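You operate a simulated robot arm through the tools that you are given. There is no shell and no other tool.

You are at the controls of a simulated two-armed robot. One attempt, no reset.

Task
Size the yellow tomato in the slide gauge; put it in its ring.
Fine: it comes from the tray at N23; switch the slide gauge on before you measure and off at the end; push the teal slide back open; the ring goes by the width shown.

Only the result counts: the job must be done as asked and must still hold three seconds after the hand-in. Knocking over, shifting, dropping, spilling or breaking anything else fails it.

Robot
Two 7-joint arms with two-finger parallel grippers on one trunk, on a base that moves. Base frame: it is fixed to the floor where the robot stands at the start and does not move with it; the origin is under the middle of the robot, x ahead of it, y to its left, z up; the surface under the hand at the start is at about z = 0.74. Readings come in m, rad, newtons and seconds.
The left shoulder is at the start at [0.05, 0.168, 1.032], the right one opposite. With the tool pointing down near the work surface each hand reaches from about 0.22 to 0.66 m from the robot's upright axis, wherever it stands, measured 20 degrees to its own side. Places, roughly: bed of the slide gauge [0.8, -0.4, 0.8]; gauge switch [0.8, -0.2, 0.8]. Payload 1.57 kg a hand.
The tool frame of a hand sits at the grasp point between the pads (the TCP): z along the fingers, y along the line on which they close. The tips reach 0.03 m beyond it. The gripper opens to 0.08 m. The fingers are 0.017 m wide and 0.012 m thick; the gripper's body (0.04 by 0.082 m) begins 0.08 m behind the TCP.
Orientation is that of the tool frame in the base frame, as a unit quaternion [x, y, z, w]. With the fingers straight down and closing along the base's y, the tool's x points along the base's -x, its y along +y and its z along -z.

Tools
- The arms move only by the tool send_rows. It takes "left_plan", "right_plan" or both (then of equal length, played together; a hand with none holds still); each is a list of rows, each a list of 7 numbers: the turn, a rotation vector about the base's x, y, z in rad, then the shift along the base's x, y, z in m, then the finger opening in m, from 0 to 0.08. In form: [[rx, ry, rz, dx, dy, dz, fingers], ...]. A call has 1 to 20 rows; each row shifts and turns the commanded pose from where the row before left it. Each row takes 0.2 s and may step no farther than 0.05 m and 0.15 rad from the row before; otherwise, or with a gripper value out of range, the whole call is refused. A pose out of reach is approached as far as the arm can. The call stops where the force on the tool passes 90 N (or 10 N more than at its start, if that is more) or the arm is blocked; 0.2 s more then pass. Each finger travels about 0.045 m/s and halts on what it meets, pressing with about 30 N; the grip force reading is that of the motor and also rises with nothing between the fingers. The clock runs only during rows and for 0.2 s after the last one: add rows that do not move to give the fingers time. It gives the time, the measured TCP pose, the force on the tool (base axes), the opening and the grip force at its end, in the units of the frame above (readings bear some noise), with the torque about the TCP (base axes, N m) and any sound that the robot's microphone picked up, and new pictures: "show" is both (left out), scene, wrist or none (wrist: the cameras of the hands that moved).
- Cameras (640 x 400 px; columns grow to the right, rows downward): "scene" is now at [0.129, -0.0339, 1.2704]; the picture's right is [-0.35, -0.94, 0.00], its down [-0.30, 0.11, -0.95] and it looks along [0.89, -0.33, -0.32] (base axes); focal length 294 px, centre (320, 200). "left" rides on the left gripper at [0.072, 0.007, -0.122] in its tool frame; the picture's right is [-0.09, 1.00, 0.00], its down [-0.84, -0.08, -0.54] and it looks along [-0.54, -0.05, 0.84] (tool axes); focal length 238 px, centre (320, 200). "right" rides on the right gripper at [0.072, -0.007, -0.122] in its tool frame; the picture's right is [0.09, 1.00, 0.00], its down [-0.84, 0.08, -0.54] and it looks along [-0.54, 0.05, 0.84] (tool axes); focal length 238 px, centre (320, 200). There is no depth. A picture from a camera that has moved, and an enlarged one, comes with that camera's place and axes in the base frame and with its lens.
- move_column(by): slides the trunk up (or, below 0, down) by that many m; the arms and the scene camera ride with it, the base frame stays. It gives what a move gives, with no picture.
- steer(legs): drives the robot by 1 to 6 legs, each [ahead, left, turn to the left] in m, m and rad, along the robot's own axes; the way and the turn of a leg run together, so that a leg with both is an arc; at most 1.5 m and 3.142 rad a leg. The arms and the cameras ride along, it lands a little off, and it stops where it bumps. It gives what a move gives, and a new picture of the scene camera.
- turn_head(pan, tilt): turns the head with the scene camera to pan (to the left, within 1.396 rad either way) and tilt (down, from -0.506 to 1.204), counted from straight ahead of the robot. It gives what a move gives, and a new picture of the scene camera.
- enlarge(camera, box): a new picture of the part [left, top, right, bottom] of that camera's present view, enlarged. No time passes.
- sign_off(): hands the job in; it is judged then, once.

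Nothing tells you exact positions but the pictures and the camera data. Unless the task says otherwise, let go and move clear before handing in.

The tools are called after "Emit:" by a JSON object that holds its "method" and its "body". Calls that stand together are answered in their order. send_rows: Moves the arms, as the interface text tells. Its arguments: {"type":"object","properties":{"left_plan":{"type":"array","items":{"type":"array","items":{"type":"number"}}},"right_plan":{"type":"array","items":{"type":"array","items":{"type":"number"}}},"show":{"type":"string","enum":["both","scene","wrist","none"]}},"required":[]} The other tools are called the same way: move_column (by) moves the trunk up or down; steer (legs) drives the base; turn_head (pan, tilt) turns the head that bears the scene camera; enlarge (camera, box) takes an enlarged picture of a part of a camera's view; sign_off () hands the job in.

At the start:

```text
time: 0.0
left_eef_pos: [0.4093, 0.0267, 1.129]
left_ee_rot: [-0.001, 1.0, -0.001, 0.0]
left_ft_force: [-1.1, 0.1, 0.1]
left_ft_torque: [0.03, -0.05, -0.02]
left_finger_gap: 0.0802
left_grasp_force: 0.1
right_eef_pos: [0.4183, -0.3746, 1.1277]
right_ee_rot: [0.0, 1.0, 0.0, -0.001]
right_ft_force: [-0.4, 1.0, 0.1]
right_ft_torque: [-0.02, -0.01, 0.0]
right_finger_gap: 0.0801
right_grasp_force: 0.0
trunk travel left (down, up): [-0.2, 0.243]
robot x, y, heading: [0.0016, 0.0011, 0.002]
head pan, tilt (commanded): [-0.361, 0.328]
```

scene: 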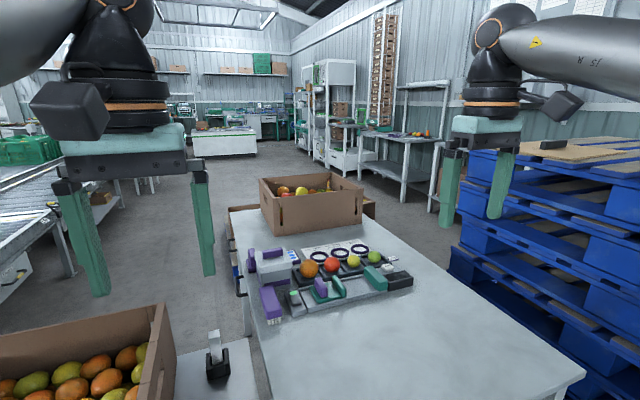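
right: 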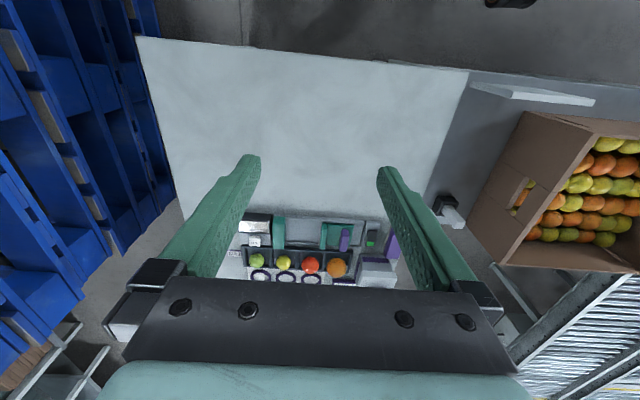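
left: 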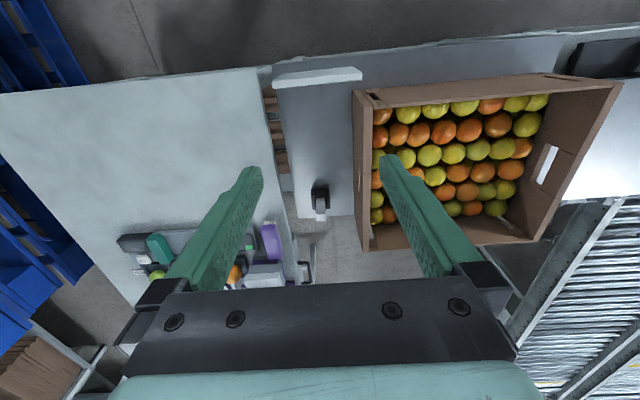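

I see a table ahead with a slide gauge, tray with four fruits, and three rings behind them. I'll look closer first.

Emit:
{"method": "enlarge", "body": {"camera": "scene", "box": [230, 220, 430, 345]}}

Emit:
{"method": "enlarge", "body": {"camera": "right", "box": [220, 200, 420, 325]}}

Emit:
{"method": "enlarge", "body": {"camera": "left", "box": [100, 200, 330, 344]}}

```text
3.20 times, centred on (330, 282) of scene
camera zoom: at [0.129, -0.0339, 1.2704], right [-0.35, -0.94, 0.0], down [-0.3, 0.11, -0.95], along [0.89, -0.33, -0.32], focal length 939 px, centre (288, -64)
```

zoom: 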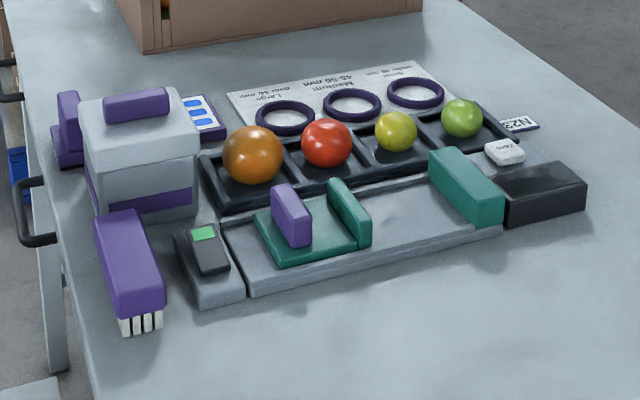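

```text
3.20 times, centred on (320, 262) of right
camera zoom: at [0.3463, -0.3822, 1.251], right [-0.09, 1.0, 0.0], down [0.84, 0.08, 0.54], along [0.54, 0.05, -0.84], focal length 763 px, centre (320, 0)
```

zoom: 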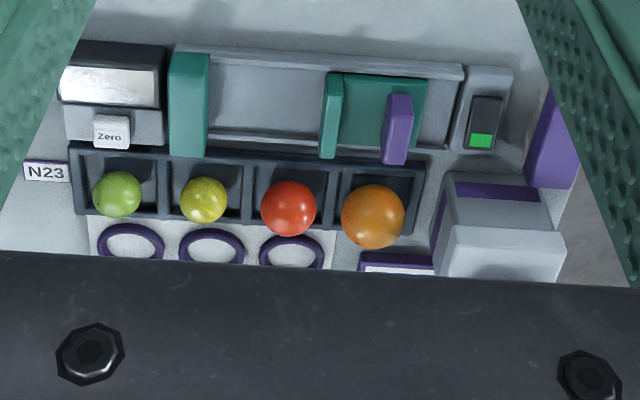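

```text
2.78 times, centred on (215, 272) of left
camera zoom: at [0.3385, 0.0327, 1.2526], right [0.09, 1.0, 0.0], down [0.84, -0.08, 0.54], along [0.54, -0.05, -0.84], focal length 662 px, centre (612, 0)
```

zoom: 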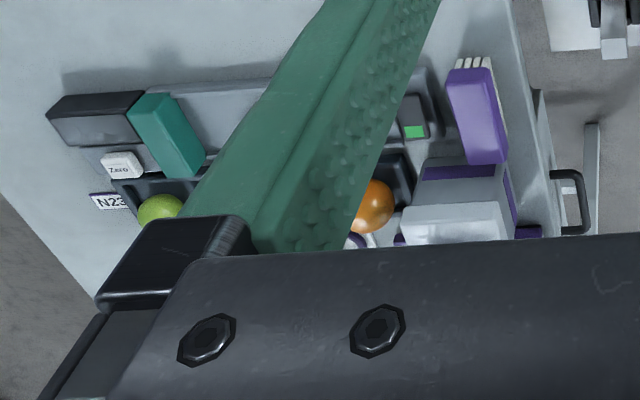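

The gauge sits with its display facing away from me; its slide runs along y, and the tray marked N23 is just beyond. I'll look around with the head to see where the base can drive.

Emit:
{"method": "turn_head", "body": {"pan": 0.0, "tilt": 0.9}}

Emit:
{"method": "turn_head", "body": {"pan": 0.5, "tilt": 0.6}}

Emit:
{"method": "turn_head", "body": {"pan": -0.9, "tilt": 0.7}}

Emit:
{"method": "turn_head", "body": {"pan": 0.0, "tilt": 0.3}}

```text
time: 1.0
left_eef_pos: [0.4105, 0.0261, 1.1293]
left_ee_rot: [-0.001, 1.0, 0.0, 0.0]
left_ft_force: [0.3, 0.3, 0.2]
left_ft_torque: [-0.01, -0.01, 0.01]
left_finger_gap: 0.0799
left_grasp_force: 0.0
right_eef_pos: [0.4178, -0.3756, 1.13]
right_ee_rot: [0.0, 1.0, 0.0, 0.0]
right_ft_force: [0.2, -0.1, -0.1]
right_ft_torque: [0.03, 0.04, 0.02]
right_finger_gap: 0.0798
right_grasp_force: 0.0
trunk travel left (down, up): [-0.2, 0.243]
robot x, y, heading: [-0.0005, 0.0033, -0.001]
head pan, tilt (commanded): [0.0, 0.901]
camera scene: at [0.1173, -0.0009, 1.2208], right [0.0, -1.0, 0.0], down [-0.78, 0.0, -0.62], along [0.62, 0.0, -0.78], focal length 294 px, centre (320, 200)
```

scene: 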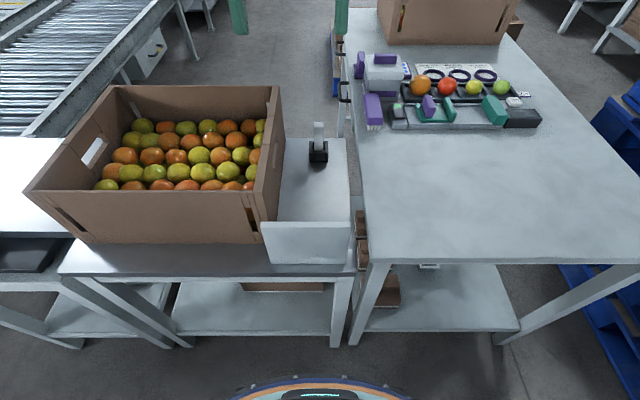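

```text
time: 1.9
left_eef_pos: [0.4104, 0.0278, 1.1294]
left_ee_rot: [-0.001, 1.0, 0.0, 0.0]
left_ft_force: [-0.2, -0.3, -0.7]
left_ft_torque: [0.02, 0.0, 0.01]
left_finger_gap: 0.0801
left_grasp_force: 0.1
right_eef_pos: [0.4179, -0.375, 1.1296]
right_ee_rot: [0.0, 1.0, 0.001, -0.001]
right_ft_force: [-0.3, -0.1, 0.8]
right_ft_torque: [0.04, 0.02, 0.01]
right_finger_gap: 0.0798
right_grasp_force: 0.1
trunk travel left (down, up): [-0.2, 0.243]
robot x, y, heading: [-0.0031, -0.0002, 0.003]
head pan, tilt (commanded): [0.499, 0.6]
camera scene: at [0.1194, 0.0414, 1.2455], right [0.48, -0.88, 0.0], down [-0.5, -0.27, -0.82], along [0.72, 0.39, -0.57], focal length 294 px, centre (320, 200)
```

scene: 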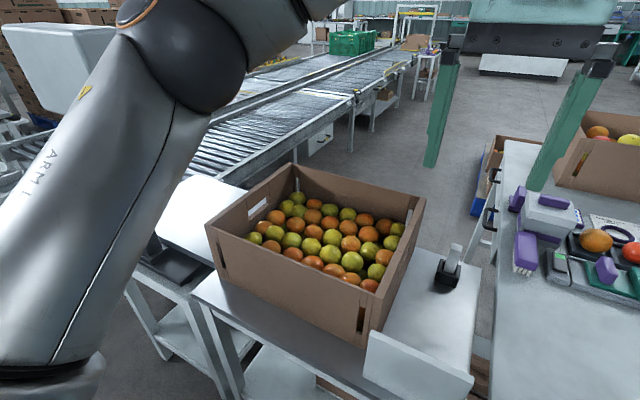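

```text
time: 3.4
left_eef_pos: [0.4098, 0.0271, 1.1296]
left_ee_rot: [-0.001, 1.0, 0.0, 0.0]
left_ft_force: [-0.7, 0.2, 0.3]
left_ft_torque: [0.01, -0.03, -0.02]
left_finger_gap: 0.0799
left_grasp_force: 0.1
right_eef_pos: [0.4191, -0.376, 1.1294]
right_ee_rot: [-0.001, 1.0, 0.0, 0.001]
right_ft_force: [-0.3, -0.5, -0.5]
right_ft_torque: [0.03, 0.01, -0.01]
right_finger_gap: 0.08
right_grasp_force: 0.1
trunk travel left (down, up): [-0.2, 0.243]
robot x, y, heading: [0.0052, 0.0015, -0.004]
head pan, tilt (commanded): [-0.901, 0.7]
camera scene: at [0.0946, -0.0674, 1.2369], right [-0.78, -0.62, 0.0], down [-0.4, 0.5, -0.77], along [0.48, -0.6, -0.64], focal length 294 px, centre (320, 200)
```

scene: 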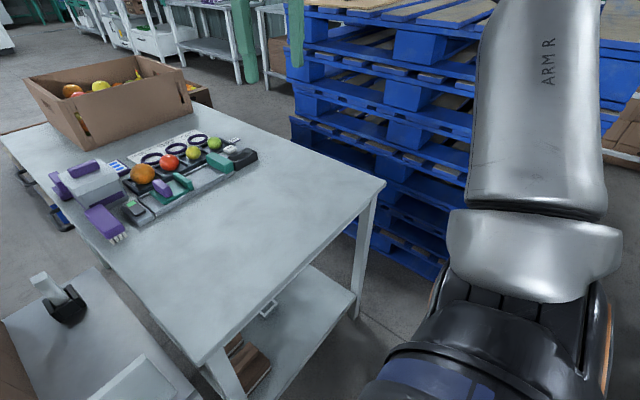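

```text
time: 4.6
left_eef_pos: [0.4108, 0.0266, 1.1287]
left_ee_rot: [-0.001, 1.0, 0.0, 0.0]
left_ft_force: [0.2, 0.4, -0.3]
left_ft_torque: [0.0, -0.01, 0.0]
left_finger_gap: 0.0802
left_grasp_force: 0.0
right_eef_pos: [0.4187, -0.3743, 1.1297]
right_ee_rot: [0.0, 1.0, -0.001, 0.0]
right_ft_force: [0.0, 0.2, -0.8]
right_ft_torque: [0.0, 0.03, 0.0]
right_finger_gap: 0.0802
right_grasp_force: 0.0
trunk travel left (down, up): [-0.2, 0.243]
robot x, y, heading: [0.0032, -0.0021, 0.002]
head pan, tilt (commanded): [0.0, 0.3]
camera scene: at [0.1352, -0.001, 1.273], right [0.0, -1.0, 0.0], down [-0.3, 0.0, -0.96], along [0.96, 0.0, -0.3], focal length 294 px, centre (320, 200)
```

scene: 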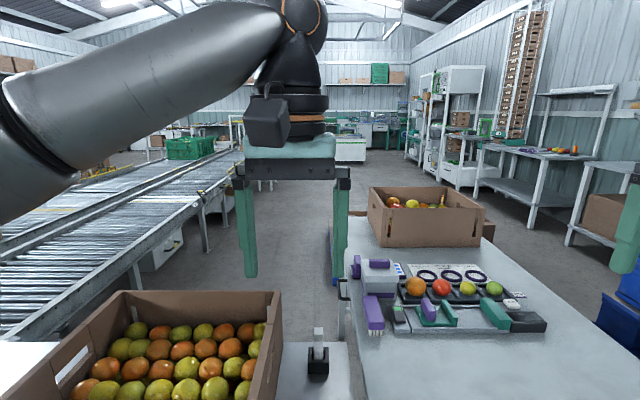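

The gauge and the rings lie beyond reach from here, so I need to know the free floor around the table. I'll look down at my own base and the gaps on either side.

Emit:
{"method": "turn_head", "body": {"pan": 0.0, "tilt": 1.2}}

Emit:
{"method": "turn_head", "body": {"pan": -0.6, "tilt": 1.1}}

Emit:
{"method": "turn_head", "body": {"pan": -0.6, "tilt": 0.5}}

Emit:
{"method": "turn_head", "body": {"pan": -1.39, "tilt": 0.6}}

Emit:
{"method": "turn_head", "body": {"pan": 1.39, "tilt": 0.5}}

```text
time: 5.8
left_eef_pos: [0.4099, 0.0259, 1.1307]
left_ee_rot: [-0.002, 1.0, 0.0, -0.001]
left_ft_force: [0.1, 0.7, 0.3]
left_ft_torque: [0.01, 0.01, -0.02]
left_finger_gap: 0.0802
left_grasp_force: 0.0
right_eef_pos: [0.4189, -0.3751, 1.1282]
right_ee_rot: [0.0, 1.0, 0.0, 0.0]
right_ft_force: [-0.2, 0.3, -0.4]
right_ft_torque: [0.0, 0.03, 0.0]
right_finger_gap: 0.0798
right_grasp_force: 0.0
trunk travel left (down, up): [-0.2, 0.243]
robot x, y, heading: [0.0024, 0.0004, 0.002]
head pan, tilt (commanded): [0.0, 1.201]
camera scene: at [0.0978, -0.0009, 1.2009], right [0.0, -1.0, 0.0], down [-0.93, 0.0, -0.36], along [0.36, 0.0, -0.93], focal length 294 px, centre (320, 200)
```

scene: 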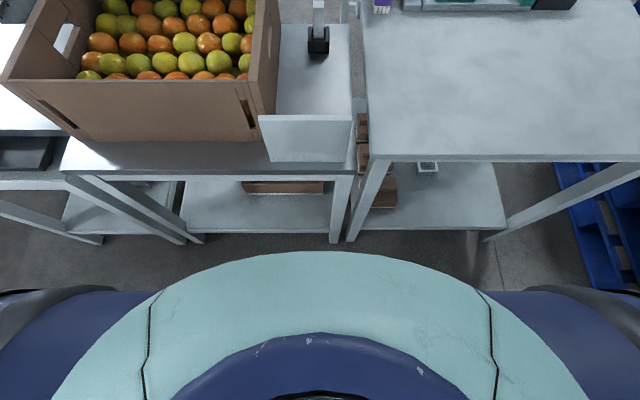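

```text
time: 6.8
left_eef_pos: [0.4104, 0.0264, 1.1288]
left_ee_rot: [0.0, 1.0, 0.0, -0.001]
left_ft_force: [-0.1, 0.3, 1.0]
left_ft_torque: [-0.02, -0.02, 0.01]
left_finger_gap: 0.08
left_grasp_force: 0.0
right_eef_pos: [0.4182, -0.375, 1.1304]
right_ee_rot: [0.0, 1.0, 0.001, 0.0]
right_ft_force: [0.0, 0.4, 0.5]
right_ft_torque: [-0.02, -0.02, 0.03]
right_finger_gap: 0.0799
right_grasp_force: 0.1
trunk travel left (down, up): [-0.2, 0.243]
robot x, y, heading: [0.0013, -0.0006, 0.0]
head pan, tilt (commanded): [-0.6, 1.1]
camera scene: at [0.0939, -0.0365, 1.2069], right [-0.56, -0.83, 0.0], down [-0.74, 0.5, -0.45], along [0.37, -0.26, -0.89], focal length 294 px, centre (320, 200)
```

scene: 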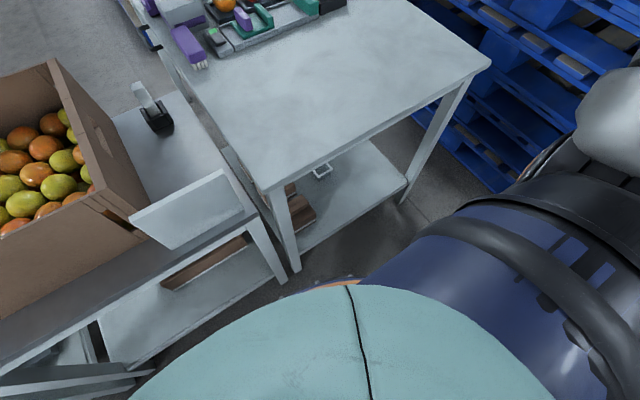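

```text
time: 7.8
left_eef_pos: [0.4099, 0.0267, 1.1293]
left_ee_rot: [-0.001, 1.0, 0.0, -0.001]
left_ft_force: [0.2, -0.6, 0.6]
left_ft_torque: [0.0, -0.01, -0.03]
left_finger_gap: 0.08
left_grasp_force: 0.1
right_eef_pos: [0.4184, -0.3758, 1.1298]
right_ee_rot: [-0.001, 1.0, -0.001, 0.0]
right_ft_force: [0.3, -0.7, 0.7]
right_ft_torque: [0.03, 0.02, 0.0]
right_finger_gap: 0.08
right_grasp_force: 0.1
trunk travel left (down, up): [-0.2, 0.243]
robot x, y, heading: [-0.0013, 0.0003, 0.0]
head pan, tilt (commanded): [-0.6, 0.499]
camera scene: at [0.1169, -0.0523, 1.2545], right [-0.56, -0.83, 0.0], down [-0.4, 0.27, -0.88], along [0.72, -0.5, -0.48], focal length 294 px, centre (320, 200)
```

scene: 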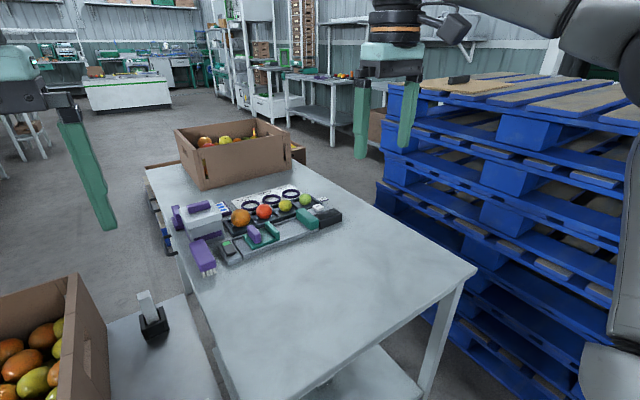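

```text
time: 9.0
left_eef_pos: [0.4092, 0.0271, 1.1282]
left_ee_rot: [0.0, 1.0, -0.001, 0.0]
left_ft_force: [-0.3, 0.6, 0.3]
left_ft_torque: [-0.01, -0.01, 0.0]
left_finger_gap: 0.08
left_grasp_force: 0.1
right_eef_pos: [0.4185, -0.3755, 1.1297]
right_ee_rot: [0.0, 1.0, -0.001, 0.0]
right_ft_force: [0.1, 0.7, -0.2]
right_ft_torque: [0.01, 0.02, 0.04]
right_finger_gap: 0.0799
right_grasp_force: 0.1
trunk travel left (down, up): [-0.2, 0.243]
robot x, y, heading: [0.001, -0.001, -0.003]
head pan, tilt (commanded): [-1.389, 0.6]
camera scene: at [0.0578, -0.0878, 1.2455], right [-0.98, -0.18, 0.0], down [-0.1, 0.56, -0.83], along [0.15, -0.81, -0.56], focal length 294 px, centre (320, 200)
```

scene: 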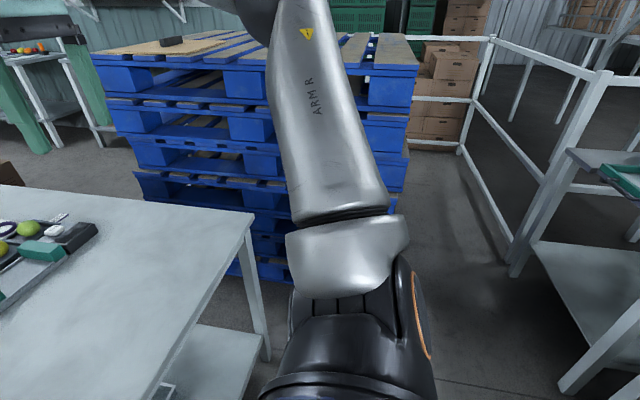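

```text
time: 11.4
left_eef_pos: [0.4103, 0.0259, 1.1287]
left_ee_rot: [0.0, 1.0, 0.0, -0.001]
left_ft_force: [0.0, -0.7, -0.3]
left_ft_torque: [0.01, 0.01, -0.03]
left_finger_gap: 0.0798
left_grasp_force: 0.0
right_eef_pos: [0.4186, -0.3765, 1.1299]
right_ee_rot: [0.0, 1.0, 0.0, 0.0]
right_ft_force: [0.3, -0.6, -0.2]
right_ft_torque: [-0.01, -0.01, 0.01]
right_finger_gap: 0.08
right_grasp_force: 0.0
trunk travel left (down, up): [-0.2, 0.243]
robot x, y, heading: [-0.0009, 0.0037, 0.0]
head pan, tilt (commanded): [1.389, 0.499]
camera scene: at [0.0583, 0.0886, 1.2546], right [0.98, -0.18, 0.0], down [-0.09, -0.47, -0.88], along [0.16, 0.86, -0.48], focal length 294 px, centre (320, 200)
```

scene: 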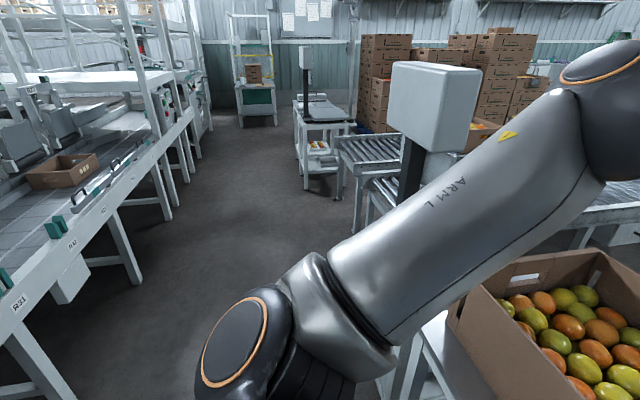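

The table's near edge is at about x = 0.36 with a low shelf and the base front about 0.25 ahead of the axis, so I can go ahead only a little. I'll test in free air how far the right hand reaches with the tool tilted outward.

Emit:
{"method": "send_rows", "body": {"right_plan": [[0, -0.14, 0, 0.03, 0, -0.03, 0.08], [0, -0.14, 0, 0.03, 0, -0.03, 0.08], [0, -0.14, 0, 0.03, 0, -0.03, 0.08], [0, -0.14, 0, 0.03, 0, -0.03, 0.08], [0, -0.14, 0, 0.03, 0, -0.03, 0.08], [0, 0, 0, 0.03, 0, 0, 0.08], [0, 0, 0, 0.03, 0, 0, 0.08]], "show": "wrist"}}

```text
time: 13.0
left_eef_pos: [0.4108, 0.0263, 1.1288]
left_ee_rot: [-0.001, 1.0, -0.001, -0.001]
left_ft_force: [-0.2, 0.0, -0.2]
left_ft_torque: [-0.01, 0.05, -0.01]
left_finger_gap: 0.08
left_grasp_force: 0.0
right_eef_pos: [0.6286, -0.3753, 0.9775]
right_ee_rot: [0.0, 0.94, 0.0, 0.342]
right_ft_force: [0.4, -0.4, -0.1]
right_ft_torque: [-0.02, 0.02, -0.01]
right_finger_gap: 0.0799
right_grasp_force: 0.0
trunk travel left (down, up): [-0.2, 0.243]
robot x, y, heading: [-0.0011, -0.0008, 0.003]
head pan, tilt (commanded): [1.389, 0.499]
camera right: at [0.4961, -0.3831, 1.0236], right [-0.07, 1.0, -0.06], down [0.29, 0.08, 0.95], along [0.95, 0.05, -0.3], focal length 238 px, centre (320, 200)
```

right: 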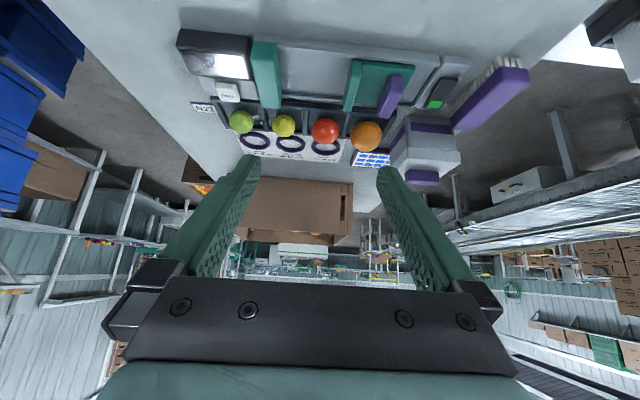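

The tilted tool moves fine; I continue outward in the air, over the empty part, to find the limit of the arm.

Emit:
{"method": "send_rows", "body": {"right_plan": [[0, 0, 0, 0.03, 0, -0.02, 0.08], [0, 0, 0, 0.03, 0, -0.02, 0.08], [0, 0, 0, 0.03, 0, -0.01, 0.08], [0, 0, 0, 0.03, 0, 0, 0.08], [0, 0, 0, 0.03, 0, 0, 0.08], [0, 0, 0, 0, 0, 0, 0.08]], "show": "wrist"}}

```text
time: 14.4
left_eef_pos: [0.41, 0.0261, 1.1287]
left_ee_rot: [-0.001, 1.0, 0.0, 0.0]
left_ft_force: [0.0, 0.3, 0.1]
left_ft_torque: [-0.05, -0.04, 0.01]
left_finger_gap: 0.0799
left_grasp_force: 0.1
right_eef_pos: [0.708, -0.3728, 0.9324]
right_ee_rot: [0.0, 0.939, 0.0, 0.343]
right_ft_force: [0.5, 0.3, 0.0]
right_ft_torque: [0.02, 0.0, -0.02]
right_finger_gap: 0.08
right_grasp_force: 0.0
right hand out of reach, approached as far as the arm can: row 3, 4, 5
trunk travel left (down, up): [-0.2, 0.243]
robot x, y, heading: [-0.0038, 0.0021, -0.0]
head pan, tilt (commanded): [1.389, 0.499]
camera right: at [0.5745, -0.3794, 0.9799], right [-0.07, 1.0, -0.06], down [0.29, 0.08, 0.95], along [0.95, 0.05, -0.29], focal length 238 px, centre (320, 200)
```

right: 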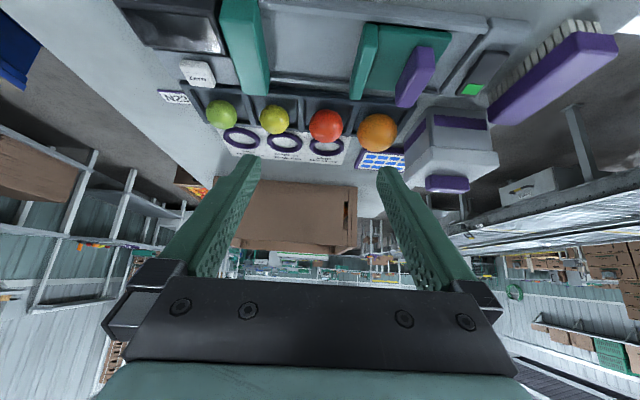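

The limit with a 40° tilt is about 0.69 m from the shoulder, which makes the near side very tight for the rings. I'll retract the arm and look at whether the aisle on the left of the table can be reached by driving around.

Emit:
{"method": "send_rows", "body": {"right_plan": [[0, 0, 0, -0.04, 0, 0.03, 0.08], [0, 0, 0, -0.04, 0, 0.04, 0.08], [0, 0.14, 0, -0.04, 0, 0.04, 0.08], [0, 0.14, 0, -0.04, 0, 0.04, 0.08], [0, 0.14, 0, -0.04, 0, 0.04, 0.08], [0, 0.14, 0, -0.04, 0, 0.02, 0.08], [0, 0.14, 0, -0.04, 0, 0.01, 0.08], [0, 0, 0, -0.04, 0, 0.0, 0.08]], "show": "none"}}

Emit:
{"method": "turn_head", "body": {"pan": -1.0, "tilt": 0.15}}

Emit:
{"method": "turn_head", "body": {"pan": -1.39, "tilt": 0.15}}

Emit:
{"method": "turn_head", "body": {"pan": -0.3, "tilt": 0.1}}

Emit:
{"method": "turn_head", "body": {"pan": 0.5, "tilt": 0.15}}

```text
refused: row 2 steps farther than a row can; nothing moved
```

```text
time: 16.6
left_eef_pos: [0.4091, 0.0255, 1.1292]
left_ee_rot: [-0.001, 1.0, 0.0, 0.0]
left_ft_force: [-0.2, 0.4, 0.4]
left_ft_torque: [0.0, -0.02, 0.01]
left_finger_gap: 0.08
left_grasp_force: 0.0
right_eef_pos: [0.7096, -0.3721, 0.9335]
right_ee_rot: [0.001, 0.939, 0.0, 0.343]
right_ft_force: [0.2, -0.2, 0.0]
right_ft_torque: [0.0, 0.0, 0.01]
right_finger_gap: 0.0799
right_grasp_force: 0.1
trunk travel left (down, up): [-0.2, 0.243]
robot x, y, heading: [0.0023, -0.0016, -0.001]
head pan, tilt (commanded): [-1.0, 0.15]
camera scene: at [0.0919, -0.0789, 1.287], right [-0.84, -0.54, 0.0], down [-0.08, 0.13, -0.99], along [0.53, -0.83, -0.15], focal length 294 px, centre (320, 200)
```

scene: 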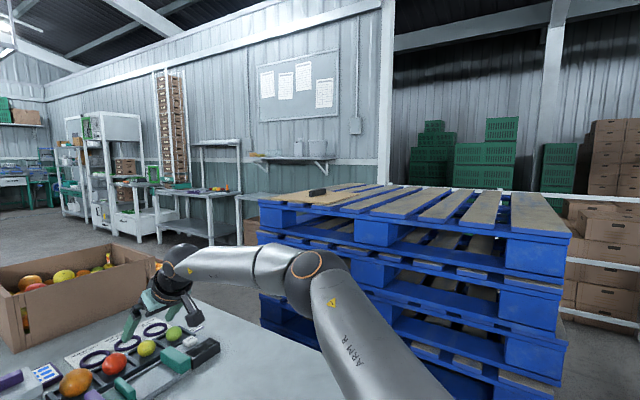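

```text
time: 17.5
left_eef_pos: [0.4102, 0.0262, 1.13]
left_ee_rot: [-0.001, 1.0, 0.0, 0.0]
left_ft_force: [0.5, 0.4, -0.8]
left_ft_torque: [-0.03, 0.0, 0.02]
left_finger_gap: 0.0801
left_grasp_force: 0.0
right_eef_pos: [0.7077, -0.3718, 0.9333]
right_ee_rot: [0.0, 0.939, 0.0, 0.343]
right_ft_force: [0.0, 1.3, -0.2]
right_ft_torque: [-0.01, -0.03, 0.02]
right_finger_gap: 0.0801
right_grasp_force: 0.1
trunk travel left (down, up): [-0.2, 0.243]
robot x, y, heading: [0.0006, 0.0034, -0.002]
head pan, tilt (commanded): [-1.389, 0.15]
camera scene: at [0.0586, -0.0921, 1.287], right [-0.98, -0.18, 0.0], down [-0.03, 0.15, -0.99], along [0.18, -0.97, -0.15], focal length 294 px, centre (320, 200)
```

scene: 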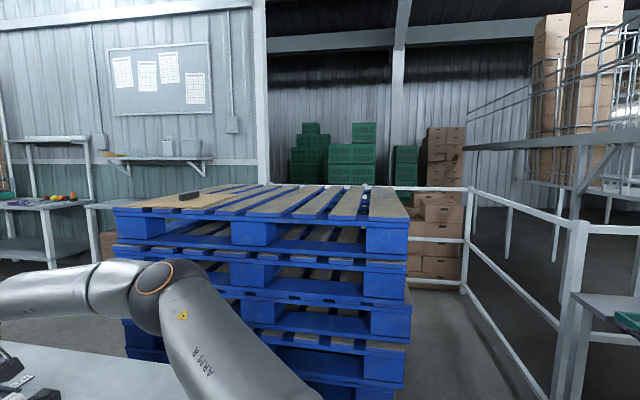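

```text
time: 18.8
left_eef_pos: [0.4099, 0.0266, 1.1287]
left_ee_rot: [-0.001, 1.0, 0.0, 0.0]
left_ft_force: [-0.3, 0.4, 0.9]
left_ft_torque: [0.01, -0.01, 0.01]
left_finger_gap: 0.0799
left_grasp_force: 0.1
right_eef_pos: [0.7078, -0.3728, 0.9334]
right_ee_rot: [0.0, 0.939, -0.001, 0.343]
right_ft_force: [1.1, -0.2, -0.8]
right_ft_torque: [0.01, -0.01, 0.02]
right_finger_gap: 0.0803
right_grasp_force: 0.0
trunk travel left (down, up): [-0.2, 0.243]
robot x, y, heading: [0.0015, -0.001, 0.001]
head pan, tilt (commanded): [-0.3, 0.099]
camera scene: at [0.1297, -0.0282, 1.2917], right [-0.3, -0.96, 0.0], down [-0.09, 0.03, -1.0], along [0.95, -0.29, -0.1], focal length 294 px, centre (320, 200)
```

scene: 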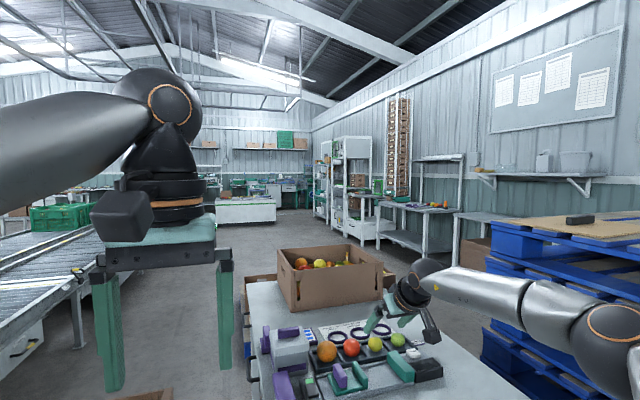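

```text
time: 19.9
left_eef_pos: [0.4117, 0.0259, 1.1297]
left_ee_rot: [-0.001, 1.0, 0.0, 0.0]
left_ft_force: [-0.1, 0.2, -0.2]
left_ft_torque: [0.02, 0.02, 0.0]
left_finger_gap: 0.0799
left_grasp_force: 0.0
right_eef_pos: [0.7074, -0.3735, 0.9336]
right_ee_rot: [0.0, 0.939, 0.0, 0.343]
right_ft_force: [0.5, 0.8, 1.0]
right_ft_torque: [0.0, 0.0, -0.03]
right_finger_gap: 0.0802
right_grasp_force: 0.1
trunk travel left (down, up): [-0.2, 0.243]
robot x, y, heading: [-0.0001, -0.0025, 0.003]
head pan, tilt (commanded): [0.499, 0.15]
camera scene: at [0.1232, 0.0434, 1.287], right [0.48, -0.88, 0.0], down [-0.13, -0.07, -0.99], along [0.87, 0.47, -0.15], focal length 294 px, centre (320, 200)
```

scene: 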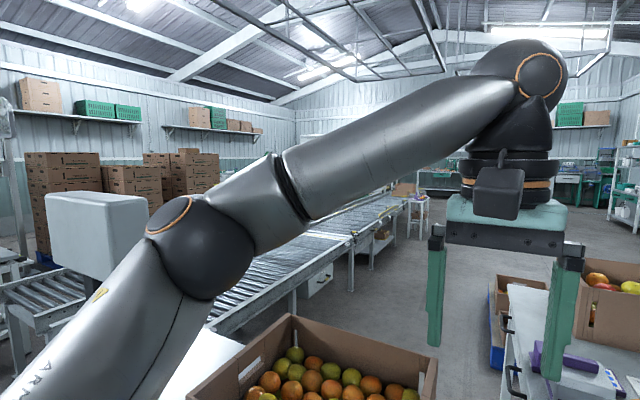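

The left aisle (between table and conveyor) would make everything reachable; the only way there is around the pallet stack. First I bring the right arm back in.

Emit:
{"method": "send_rows", "body": {"right_plan": [[0, 0, 0, -0.035, 0, 0.03, 0.08], [0, 0, 0, -0.035, 0, 0.03, 0.08], [0, 0.14, 0, -0.035, 0, 0.03, 0.08], [0, 0.14, 0, -0.035, 0, 0.03, 0.08], [0, 0.14, 0, -0.035, 0, 0.03, 0.08], [0, 0.14, 0, -0.035, 0, 0.03, 0.08], [0, 0.14, 0, -0.035, 0, 0.02, 0.08], [0, 0, 0, -0.035, 0, 0.0, 0.08], [0, 0, 0, -0.035, 0, 0.0, 0.08]], "show": "none"}}

Emit:
{"method": "turn_head", "body": {"pan": -1.39, "tilt": 1.0}}

Emit:
{"method": "turn_head", "body": {"pan": 1.39, "tilt": 1.0}}

```text
time: 21.9
left_eef_pos: [0.4102, 0.0256, 1.1285]
left_ee_rot: [-0.001, 1.0, 0.0, 0.0]
left_ft_force: [0.5, 0.3, -0.1]
left_ft_torque: [0.01, 0.0, 0.02]
left_finger_gap: 0.08
left_grasp_force: 0.1
right_eef_pos: [0.3928, -0.3738, 1.1318]
right_ee_rot: [0.0, 1.0, 0.0, 0.0]
right_ft_force: [0.1, 0.0, -0.3]
right_ft_torque: [0.02, 0.0, 0.01]
right_finger_gap: 0.0799
right_grasp_force: 0.0
trunk travel left (down, up): [-0.2, 0.243]
robot x, y, heading: [0.0012, 0.0007, -0.0]
head pan, tilt (commanded): [0.499, 0.15]
```

```text
time: 23.8
left_eef_pos: [0.4107, 0.0277, 1.1296]
left_ee_rot: [-0.001, 1.0, -0.001, 0.0]
left_ft_force: [-0.6, -0.7, 0.4]
left_ft_torque: [-0.01, -0.04, 0.0]
left_finger_gap: 0.0803
left_grasp_force: 0.0
right_eef_pos: [0.3929, -0.3721, 1.1325]
right_ee_rot: [0.0, 1.0, 0.0, 0.0]
right_ft_force: [-0.6, -0.8, -0.5]
right_ft_torque: [-0.01, 0.02, 0.0]
right_finger_gap: 0.0798
right_grasp_force: 0.0
trunk travel left (down, up): [-0.2, 0.243]
robot x, y, heading: [-0.0008, 0.0005, -0.003]
head pan, tilt (commanded): [-1.389, 1.0]
camera scene: at [0.0544, -0.0694, 1.2135], right [-0.98, -0.18, 0.0], down [-0.15, 0.83, -0.54], along [0.1, -0.53, -0.84], focal length 294 px, centre (320, 200)
```

scene: 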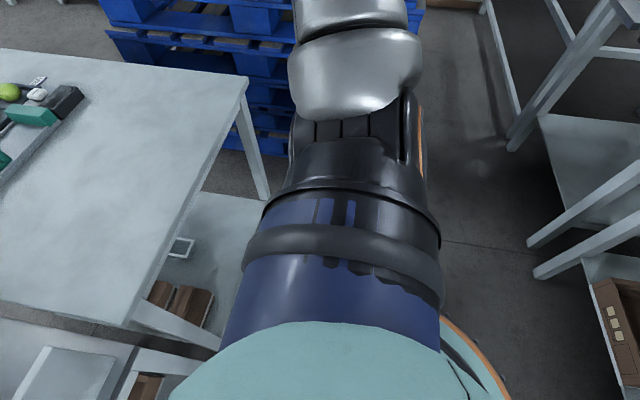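

```text
time: 26.2
left_eef_pos: [0.4099, 0.0258, 1.1298]
left_ee_rot: [-0.001, 1.0, -0.001, 0.0]
left_ft_force: [-0.1, 0.0, 0.0]
left_ft_torque: [0.01, -0.01, -0.03]
left_finger_gap: 0.0801
left_grasp_force: 0.1
right_eef_pos: [0.3933, -0.3717, 1.133]
right_ee_rot: [0.0, 1.0, 0.0, 0.0]
right_ft_force: [-0.2, -0.1, 0.1]
right_ft_torque: [0.05, -0.03, -0.02]
right_finger_gap: 0.0798
right_grasp_force: 0.0
trunk travel left (down, up): [-0.2, 0.243]
robot x, y, heading: [0.0045, -0.0005, -0.004]
head pan, tilt (commanded): [1.389, 1.0]
camera scene: at [0.0544, 0.0676, 1.2135], right [0.98, -0.18, 0.0], down [-0.15, -0.83, -0.54], along [0.1, 0.53, -0.84], focal length 294 px, centre (320, 200)
```

scene: 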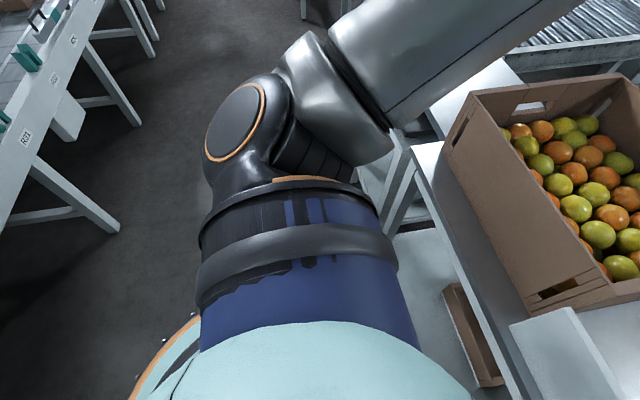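

The base looks larger than I thought, so I need its size properly. I'll raise the trunk and look down again to triangulate the rim and the table's edges.

Emit:
{"method": "move_column", "body": {"by": 0.24}}

Emit:
{"method": "turn_head", "body": {"pan": 0.0, "tilt": 1.0}}

Emit:
{"method": "turn_head", "body": {"pan": -1.39, "tilt": 1.0}}

Emit:
{"method": "turn_head", "body": {"pan": 1.39, "tilt": 1.0}}

Emit:
{"method": "turn_head", "body": {"pan": 0.6, "tilt": 0.6}}

Emit:
{"method": "turn_head", "body": {"pan": 0.0, "tilt": 0.5}}

```text
time: 28.7
left_eef_pos: [0.4099, 0.0254, 1.3701]
left_ee_rot: [-0.001, 1.0, 0.0, 0.0]
left_ft_force: [0.5, 0.7, 0.2]
left_ft_torque: [0.02, 0.03, 0.02]
left_finger_gap: 0.0801
left_grasp_force: 0.0
right_eef_pos: [0.3935, -0.3733, 1.3714]
right_ee_rot: [-0.001, 1.0, 0.0, 0.0]
right_ft_force: [-0.4, 0.0, -0.5]
right_ft_torque: [0.02, -0.01, -0.01]
right_finger_gap: 0.0801
right_grasp_force: 0.0
trunk travel left (down, up): [-0.44, 0.003]
robot x, y, heading: [-0.0008, 0.0002, -0.003]
head pan, tilt (commanded): [1.389, 1.0]
```

```text
time: 30.3
left_eef_pos: [0.4105, 0.0253, 1.3698]
left_ee_rot: [-0.001, 1.0, 0.001, 0.0]
left_ft_force: [0.3, -0.1, 0.6]
left_ft_torque: [0.02, 0.0, 0.0]
left_finger_gap: 0.0799
left_grasp_force: 0.0
right_eef_pos: [0.3922, -0.373, 1.3715]
right_ee_rot: [0.0, 1.0, -0.001, 0.0]
right_ft_force: [0.4, -0.2, 0.3]
right_ft_torque: [-0.01, 0.04, 0.0]
right_finger_gap: 0.08
right_grasp_force: 0.0
trunk travel left (down, up): [-0.44, 0.003]
robot x, y, heading: [-0.0031, -0.0007, -0.001]
head pan, tilt (commanded): [0.0, 1.0]
camera scene: at [0.1115, -0.0009, 1.4535], right [0.0, -1.0, 0.0], down [-0.84, 0.0, -0.54], along [0.54, 0.0, -0.84], focal length 294 px, centre (320, 200)
```

scene: 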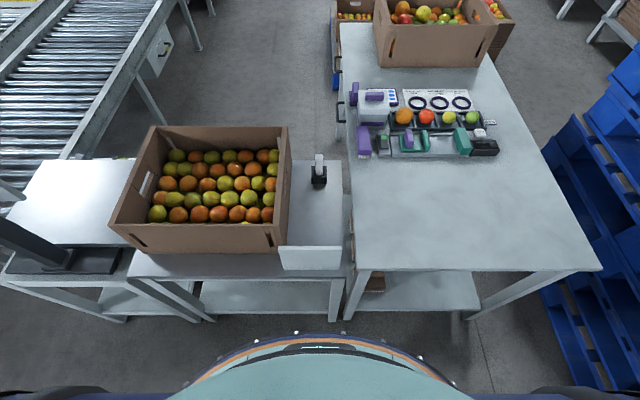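

```text
time: 31.8
left_eef_pos: [0.4104, 0.0271, 1.3713]
left_ee_rot: [-0.001, 1.0, 0.001, 0.0]
left_ft_force: [0.3, -0.6, 0.1]
left_ft_torque: [0.0, 0.02, -0.04]
left_finger_gap: 0.0799
left_grasp_force: 0.1
right_eef_pos: [0.3933, -0.3714, 1.3722]
right_ee_rot: [0.0, 1.0, 0.0, 0.0]
right_ft_force: [-0.1, 0.5, 0.3]
right_ft_torque: [0.0, 0.03, -0.01]
right_finger_gap: 0.08
right_grasp_force: 0.1
trunk travel left (down, up): [-0.44, 0.003]
robot x, y, heading: [0.0014, -0.0022, 0.007]
head pan, tilt (commanded): [-1.389, 1.0]
camera scene: at [0.0544, -0.0694, 1.4535], right [-0.98, -0.18, 0.0], down [-0.15, 0.83, -0.54], along [0.1, -0.53, -0.84], focal length 294 px, centre (320, 200)
```

scene: 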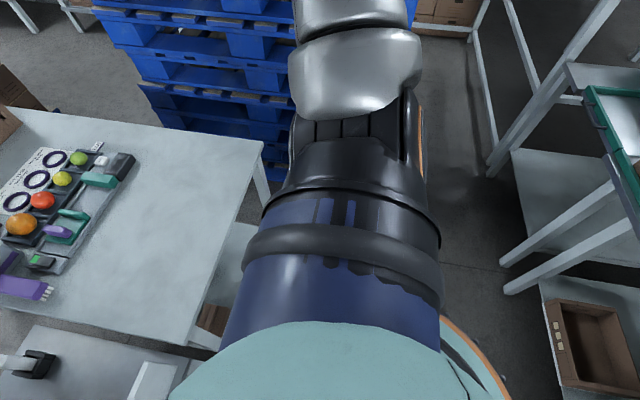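

```text
time: 34.2
left_eef_pos: [0.4106, 0.0265, 1.3698]
left_ee_rot: [-0.001, 1.0, 0.0, 0.0]
left_ft_force: [-0.6, 1.1, 0.3]
left_ft_torque: [0.01, 0.0, -0.03]
left_finger_gap: 0.0801
left_grasp_force: 0.0
right_eef_pos: [0.3931, -0.3721, 1.3727]
right_ee_rot: [0.0, 1.0, 0.0, -0.001]
right_ft_force: [-0.3, 0.9, -0.1]
right_ft_torque: [0.0, 0.0, -0.01]
right_finger_gap: 0.08
right_grasp_force: 0.0
trunk travel left (down, up): [-0.44, 0.003]
robot x, y, heading: [-0.0018, -0.0023, 0.005]
head pan, tilt (commanded): [1.389, 1.0]
camera scene: at [0.0544, 0.0676, 1.4535], right [0.98, -0.18, 0.0], down [-0.15, -0.83, -0.54], along [0.1, 0.53, -0.84], focal length 294 px, centre (320, 200)
```

scene: 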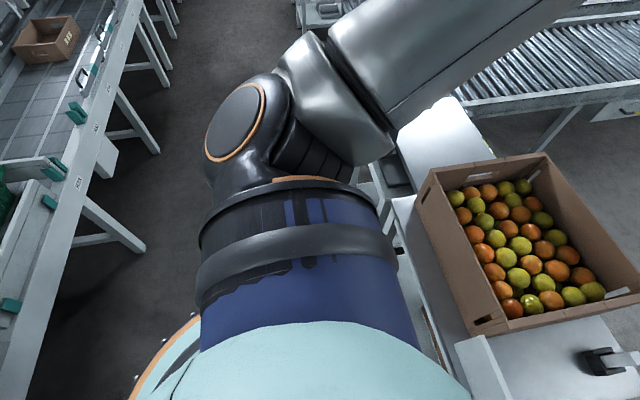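

```text
time: 35.4
left_eef_pos: [0.41, 0.0267, 1.3692]
left_ee_rot: [-0.002, 1.0, 0.0, 0.0]
left_ft_force: [-0.6, -0.3, 0.0]
left_ft_torque: [-0.02, 0.0, -0.03]
left_finger_gap: 0.0799
left_grasp_force: 0.1
right_eef_pos: [0.3933, -0.3733, 1.3721]
right_ee_rot: [0.0, 1.0, 0.0, 0.0]
right_ft_force: [-0.2, 0.1, -0.5]
right_ft_torque: [0.01, -0.01, -0.01]
right_finger_gap: 0.0801
right_grasp_force: 0.0
trunk travel left (down, up): [-0.44, 0.003]
robot x, y, heading: [-0.0009, -0.0021, -0.003]
head pan, tilt (commanded): [0.6, 0.6]
camera scene: at [0.1147, 0.0491, 1.4855], right [0.57, -0.82, 0.0], down [-0.47, -0.32, -0.82], along [0.68, 0.47, -0.57], focal length 294 px, centre (320, 200)
```

scene: 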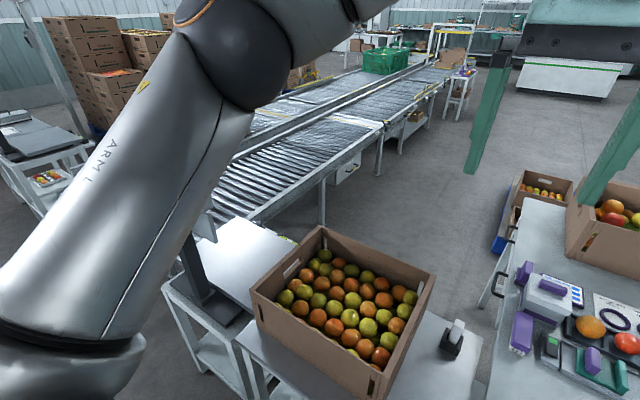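

```text
time: 36.4
left_eef_pos: [0.4111, 0.0267, 1.3698]
left_ee_rot: [-0.002, 1.0, 0.0, 0.001]
left_ft_force: [0.4, 0.6, -0.3]
left_ft_torque: [-0.01, 0.0, 0.03]
left_finger_gap: 0.0804
left_grasp_force: 0.1
right_eef_pos: [0.3925, -0.3724, 1.3727]
right_ee_rot: [0.001, 1.0, -0.001, 0.0]
right_ft_force: [-0.2, 0.3, 0.6]
right_ft_torque: [-0.05, 0.01, -0.02]
right_finger_gap: 0.08
right_grasp_force: 0.0
trunk travel left (down, up): [-0.44, 0.003]
robot x, y, heading: [-0.0019, 0.0002, -0.002]
head pan, tilt (commanded): [0.0, 0.499]
camera scene: at [0.1328, -0.0009, 1.4946], right [0.0, -1.0, 0.0], down [-0.48, 0.0, -0.88], along [0.88, 0.0, -0.48], focal length 294 px, centre (320, 200)
```

scene: 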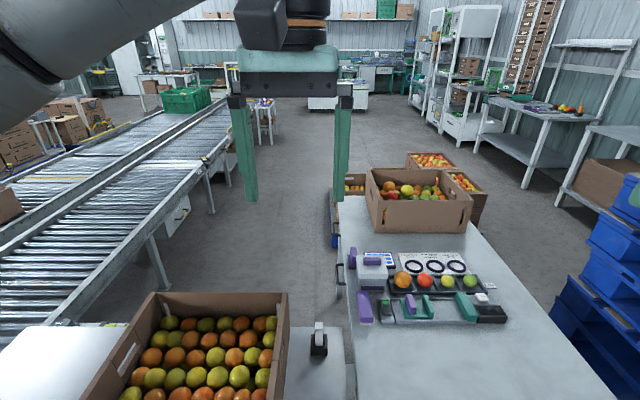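

What I took for the base is a part of the torso that rides with the trunk; the base itself is hidden below. I'll use the right wrist camera, tilted inward, to look down at the base and the floor.

Emit:
{"method": "send_rows", "body": {"right_plan": [[0, 0.14, 0, 0.01, 0, 0, 0.08], [0, 0.14, 0, 0.01, 0, 0, 0.08], [0, 0.14, 0, 0.01, 0, 0, 0.08], [0, 0.14, 0, 0.01, 0, 0, 0.08], [0, 0.14, 0, 0.01, 0, 0, 0.08], [0, 0, 0, 0, 0, 0, 0.08]], "show": "wrist"}}

```text
time: 37.8
left_eef_pos: [0.4083, 0.0274, 1.3694]
left_ee_rot: [-0.001, 1.0, 0.0, -0.001]
left_ft_force: [-0.6, -0.8, 0.0]
left_ft_torque: [0.0, -0.02, 0.02]
left_finger_gap: 0.08
left_grasp_force: 0.0
right_eef_pos: [0.3551, -0.3656, 1.2457]
right_ee_rot: [-0.001, 0.94, 0.0, -0.342]
right_ft_force: [-0.5, 0.2, 0.2]
right_ft_torque: [0.04, 0.0, -0.01]
right_finger_gap: 0.0796
right_grasp_force: 0.0
right hand out of reach, approached as far as the arm can: row 2, 3, 4, 5
trunk travel left (down, up): [-0.44, 0.003]
robot x, y, heading: [0.0022, 0.0004, 0.004]
head pan, tilt (commanded): [0.0, 0.499]
camera right: at [0.3783, -0.3728, 1.3849], right [-0.07, 1.0, 0.06], down [0.99, 0.08, -0.12], along [-0.13, 0.05, -0.99], focal length 238 px, centre (320, 200)
```

right: 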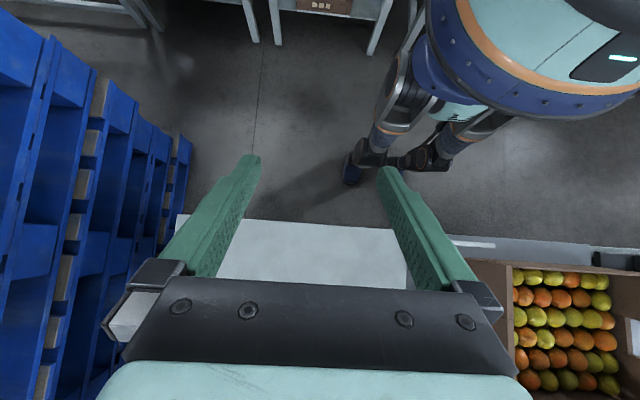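

Useful: the base consists of legs with wheels. I'll enlarge that part.

Emit:
{"method": "enlarge", "body": {"camera": "right", "box": [300, 0, 640, 212]}}

```text
1.88 times, centred on (470, 106) of right
camera zoom: at [0.3783, -0.3728, 1.3849], right [-0.07, 1.0, 0.06], down [0.99, 0.08, -0.12], along [-0.13, 0.05, -0.99], focal length 449 px, centre (38, 377)
```

zoom: 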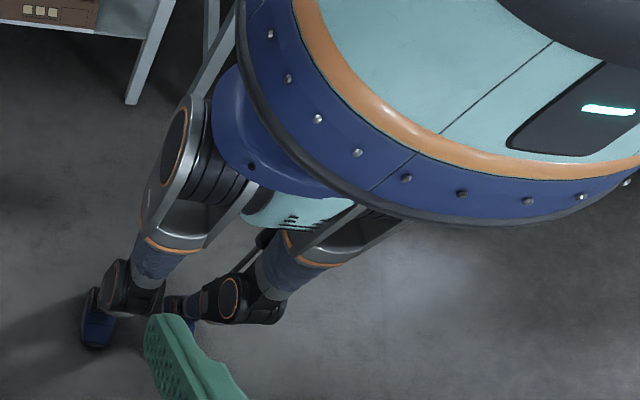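

The lower body is slim: feet at about x = 0.05, a round torso of radius about 0.17, all within about 0.2 m of the axis. So I can come much closer to the table from this side. I'll restore the hand and drive a bit right and ahead, trunk raised.

Emit:
{"method": "send_rows", "body": {"right_plan": [[0, -0.14, 0, 0, 0, 0, 0.08], [0, -0.14, 0, 0, 0, 0, 0.08], [0, -0.14, 0, 0, 0, 0, 0.08], [0, -0.14, 0, 0, 0, 0, 0.08], [0, -0.14, 0, 0, 0, 0, 0.08], [0, 0, 0, 0, 0, 0, 0.08]], "show": "none"}}

Emit:
{"method": "steer", "body": {"legs": [[0.0, -0.3, 0.0]]}}

Emit:
{"method": "turn_head", "body": {"pan": 0.0, "tilt": 1.15}}

```text
time: 39.2
left_eef_pos: [0.4104, 0.0268, 1.3683]
left_ee_rot: [-0.001, 1.0, -0.001, 0.0]
left_ft_force: [0.9, 1.0, -1.1]
left_ft_torque: [-0.03, 0.04, -0.04]
left_finger_gap: 0.0802
left_grasp_force: 0.1
right_eef_pos: [0.3559, -0.3683, 1.2449]
right_ee_rot: [0.0, 1.0, 0.0, 0.0]
right_ft_force: [0.8, 0.2, 0.6]
right_ft_torque: [0.0, -0.03, -0.03]
right_finger_gap: 0.0804
right_grasp_force: 0.0
trunk travel left (down, up): [-0.44, 0.003]
robot x, y, heading: [0.0026, -0.003, 0.001]
head pan, tilt (commanded): [0.0, 0.499]
```

```text
time: 42.4
left_eef_pos: [0.4108, -0.2724, 1.369]
left_ee_rot: [-0.001, 1.0, 0.0, 0.0]
left_ft_force: [0.6, 0.4, 0.3]
left_ft_torque: [-0.01, -0.04, -0.02]
left_finger_gap: 0.0798
left_grasp_force: 0.0
right_eef_pos: [0.3566, -0.6681, 1.2449]
right_ee_rot: [-0.001, 1.0, 0.0, 0.0]
right_ft_force: [0.8, -0.3, 0.1]
right_ft_torque: [0.01, -0.02, 0.03]
right_finger_gap: 0.0801
right_grasp_force: 0.0
trunk travel left (down, up): [-0.44, 0.003]
robot x, y, heading: [0.0031, -0.2994, -0.003]
head pan, tilt (commanded): [0.0, 0.499]
camera scene: at [0.1328, -0.2998, 1.4946], right [0.0, -1.0, 0.0], down [-0.48, 0.0, -0.88], along [0.88, 0.0, -0.48], focal length 294 px, centre (320, 200)
```

scene: 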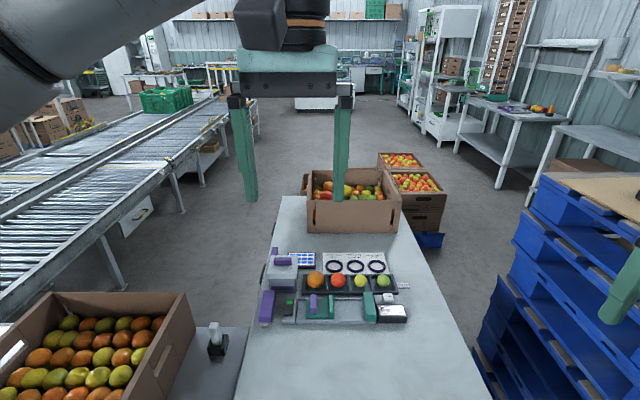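

```text
time: 43.4
left_eef_pos: [0.4092, -0.2713, 1.3691]
left_ee_rot: [-0.002, 1.0, 0.001, 0.0]
left_ft_force: [0.3, 0.4, -0.3]
left_ft_torque: [-0.02, 0.02, 0.02]
left_finger_gap: 0.08
left_grasp_force: 0.1
right_eef_pos: [0.3551, -0.6656, 1.2452]
right_ee_rot: [0.001, 1.0, -0.001, 0.0]
right_ft_force: [1.0, -0.6, 0.4]
right_ft_torque: [0.01, -0.03, -0.01]
right_finger_gap: 0.0797
right_grasp_force: 0.1
trunk travel left (down, up): [-0.44, 0.003]
robot x, y, heading: [-0.0003, -0.2979, -0.002]
head pan, tilt (commanded): [0.0, 1.15]
camera scene: at [0.1014, -0.2997, 1.4438], right [0.0, -1.0, 0.0], down [-0.91, 0.0, -0.41], along [0.41, 0.0, -0.91], focal length 294 px, centre (320, 200)
```

scene: 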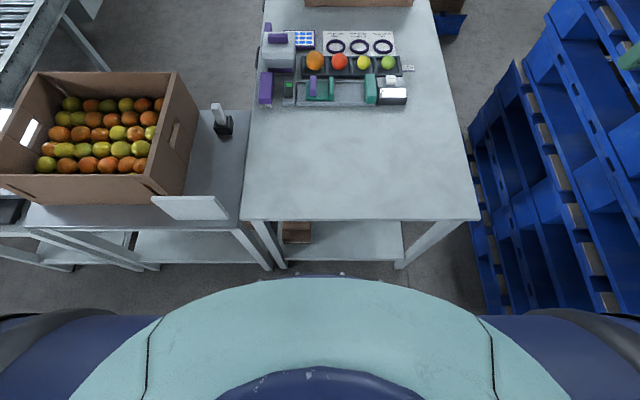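

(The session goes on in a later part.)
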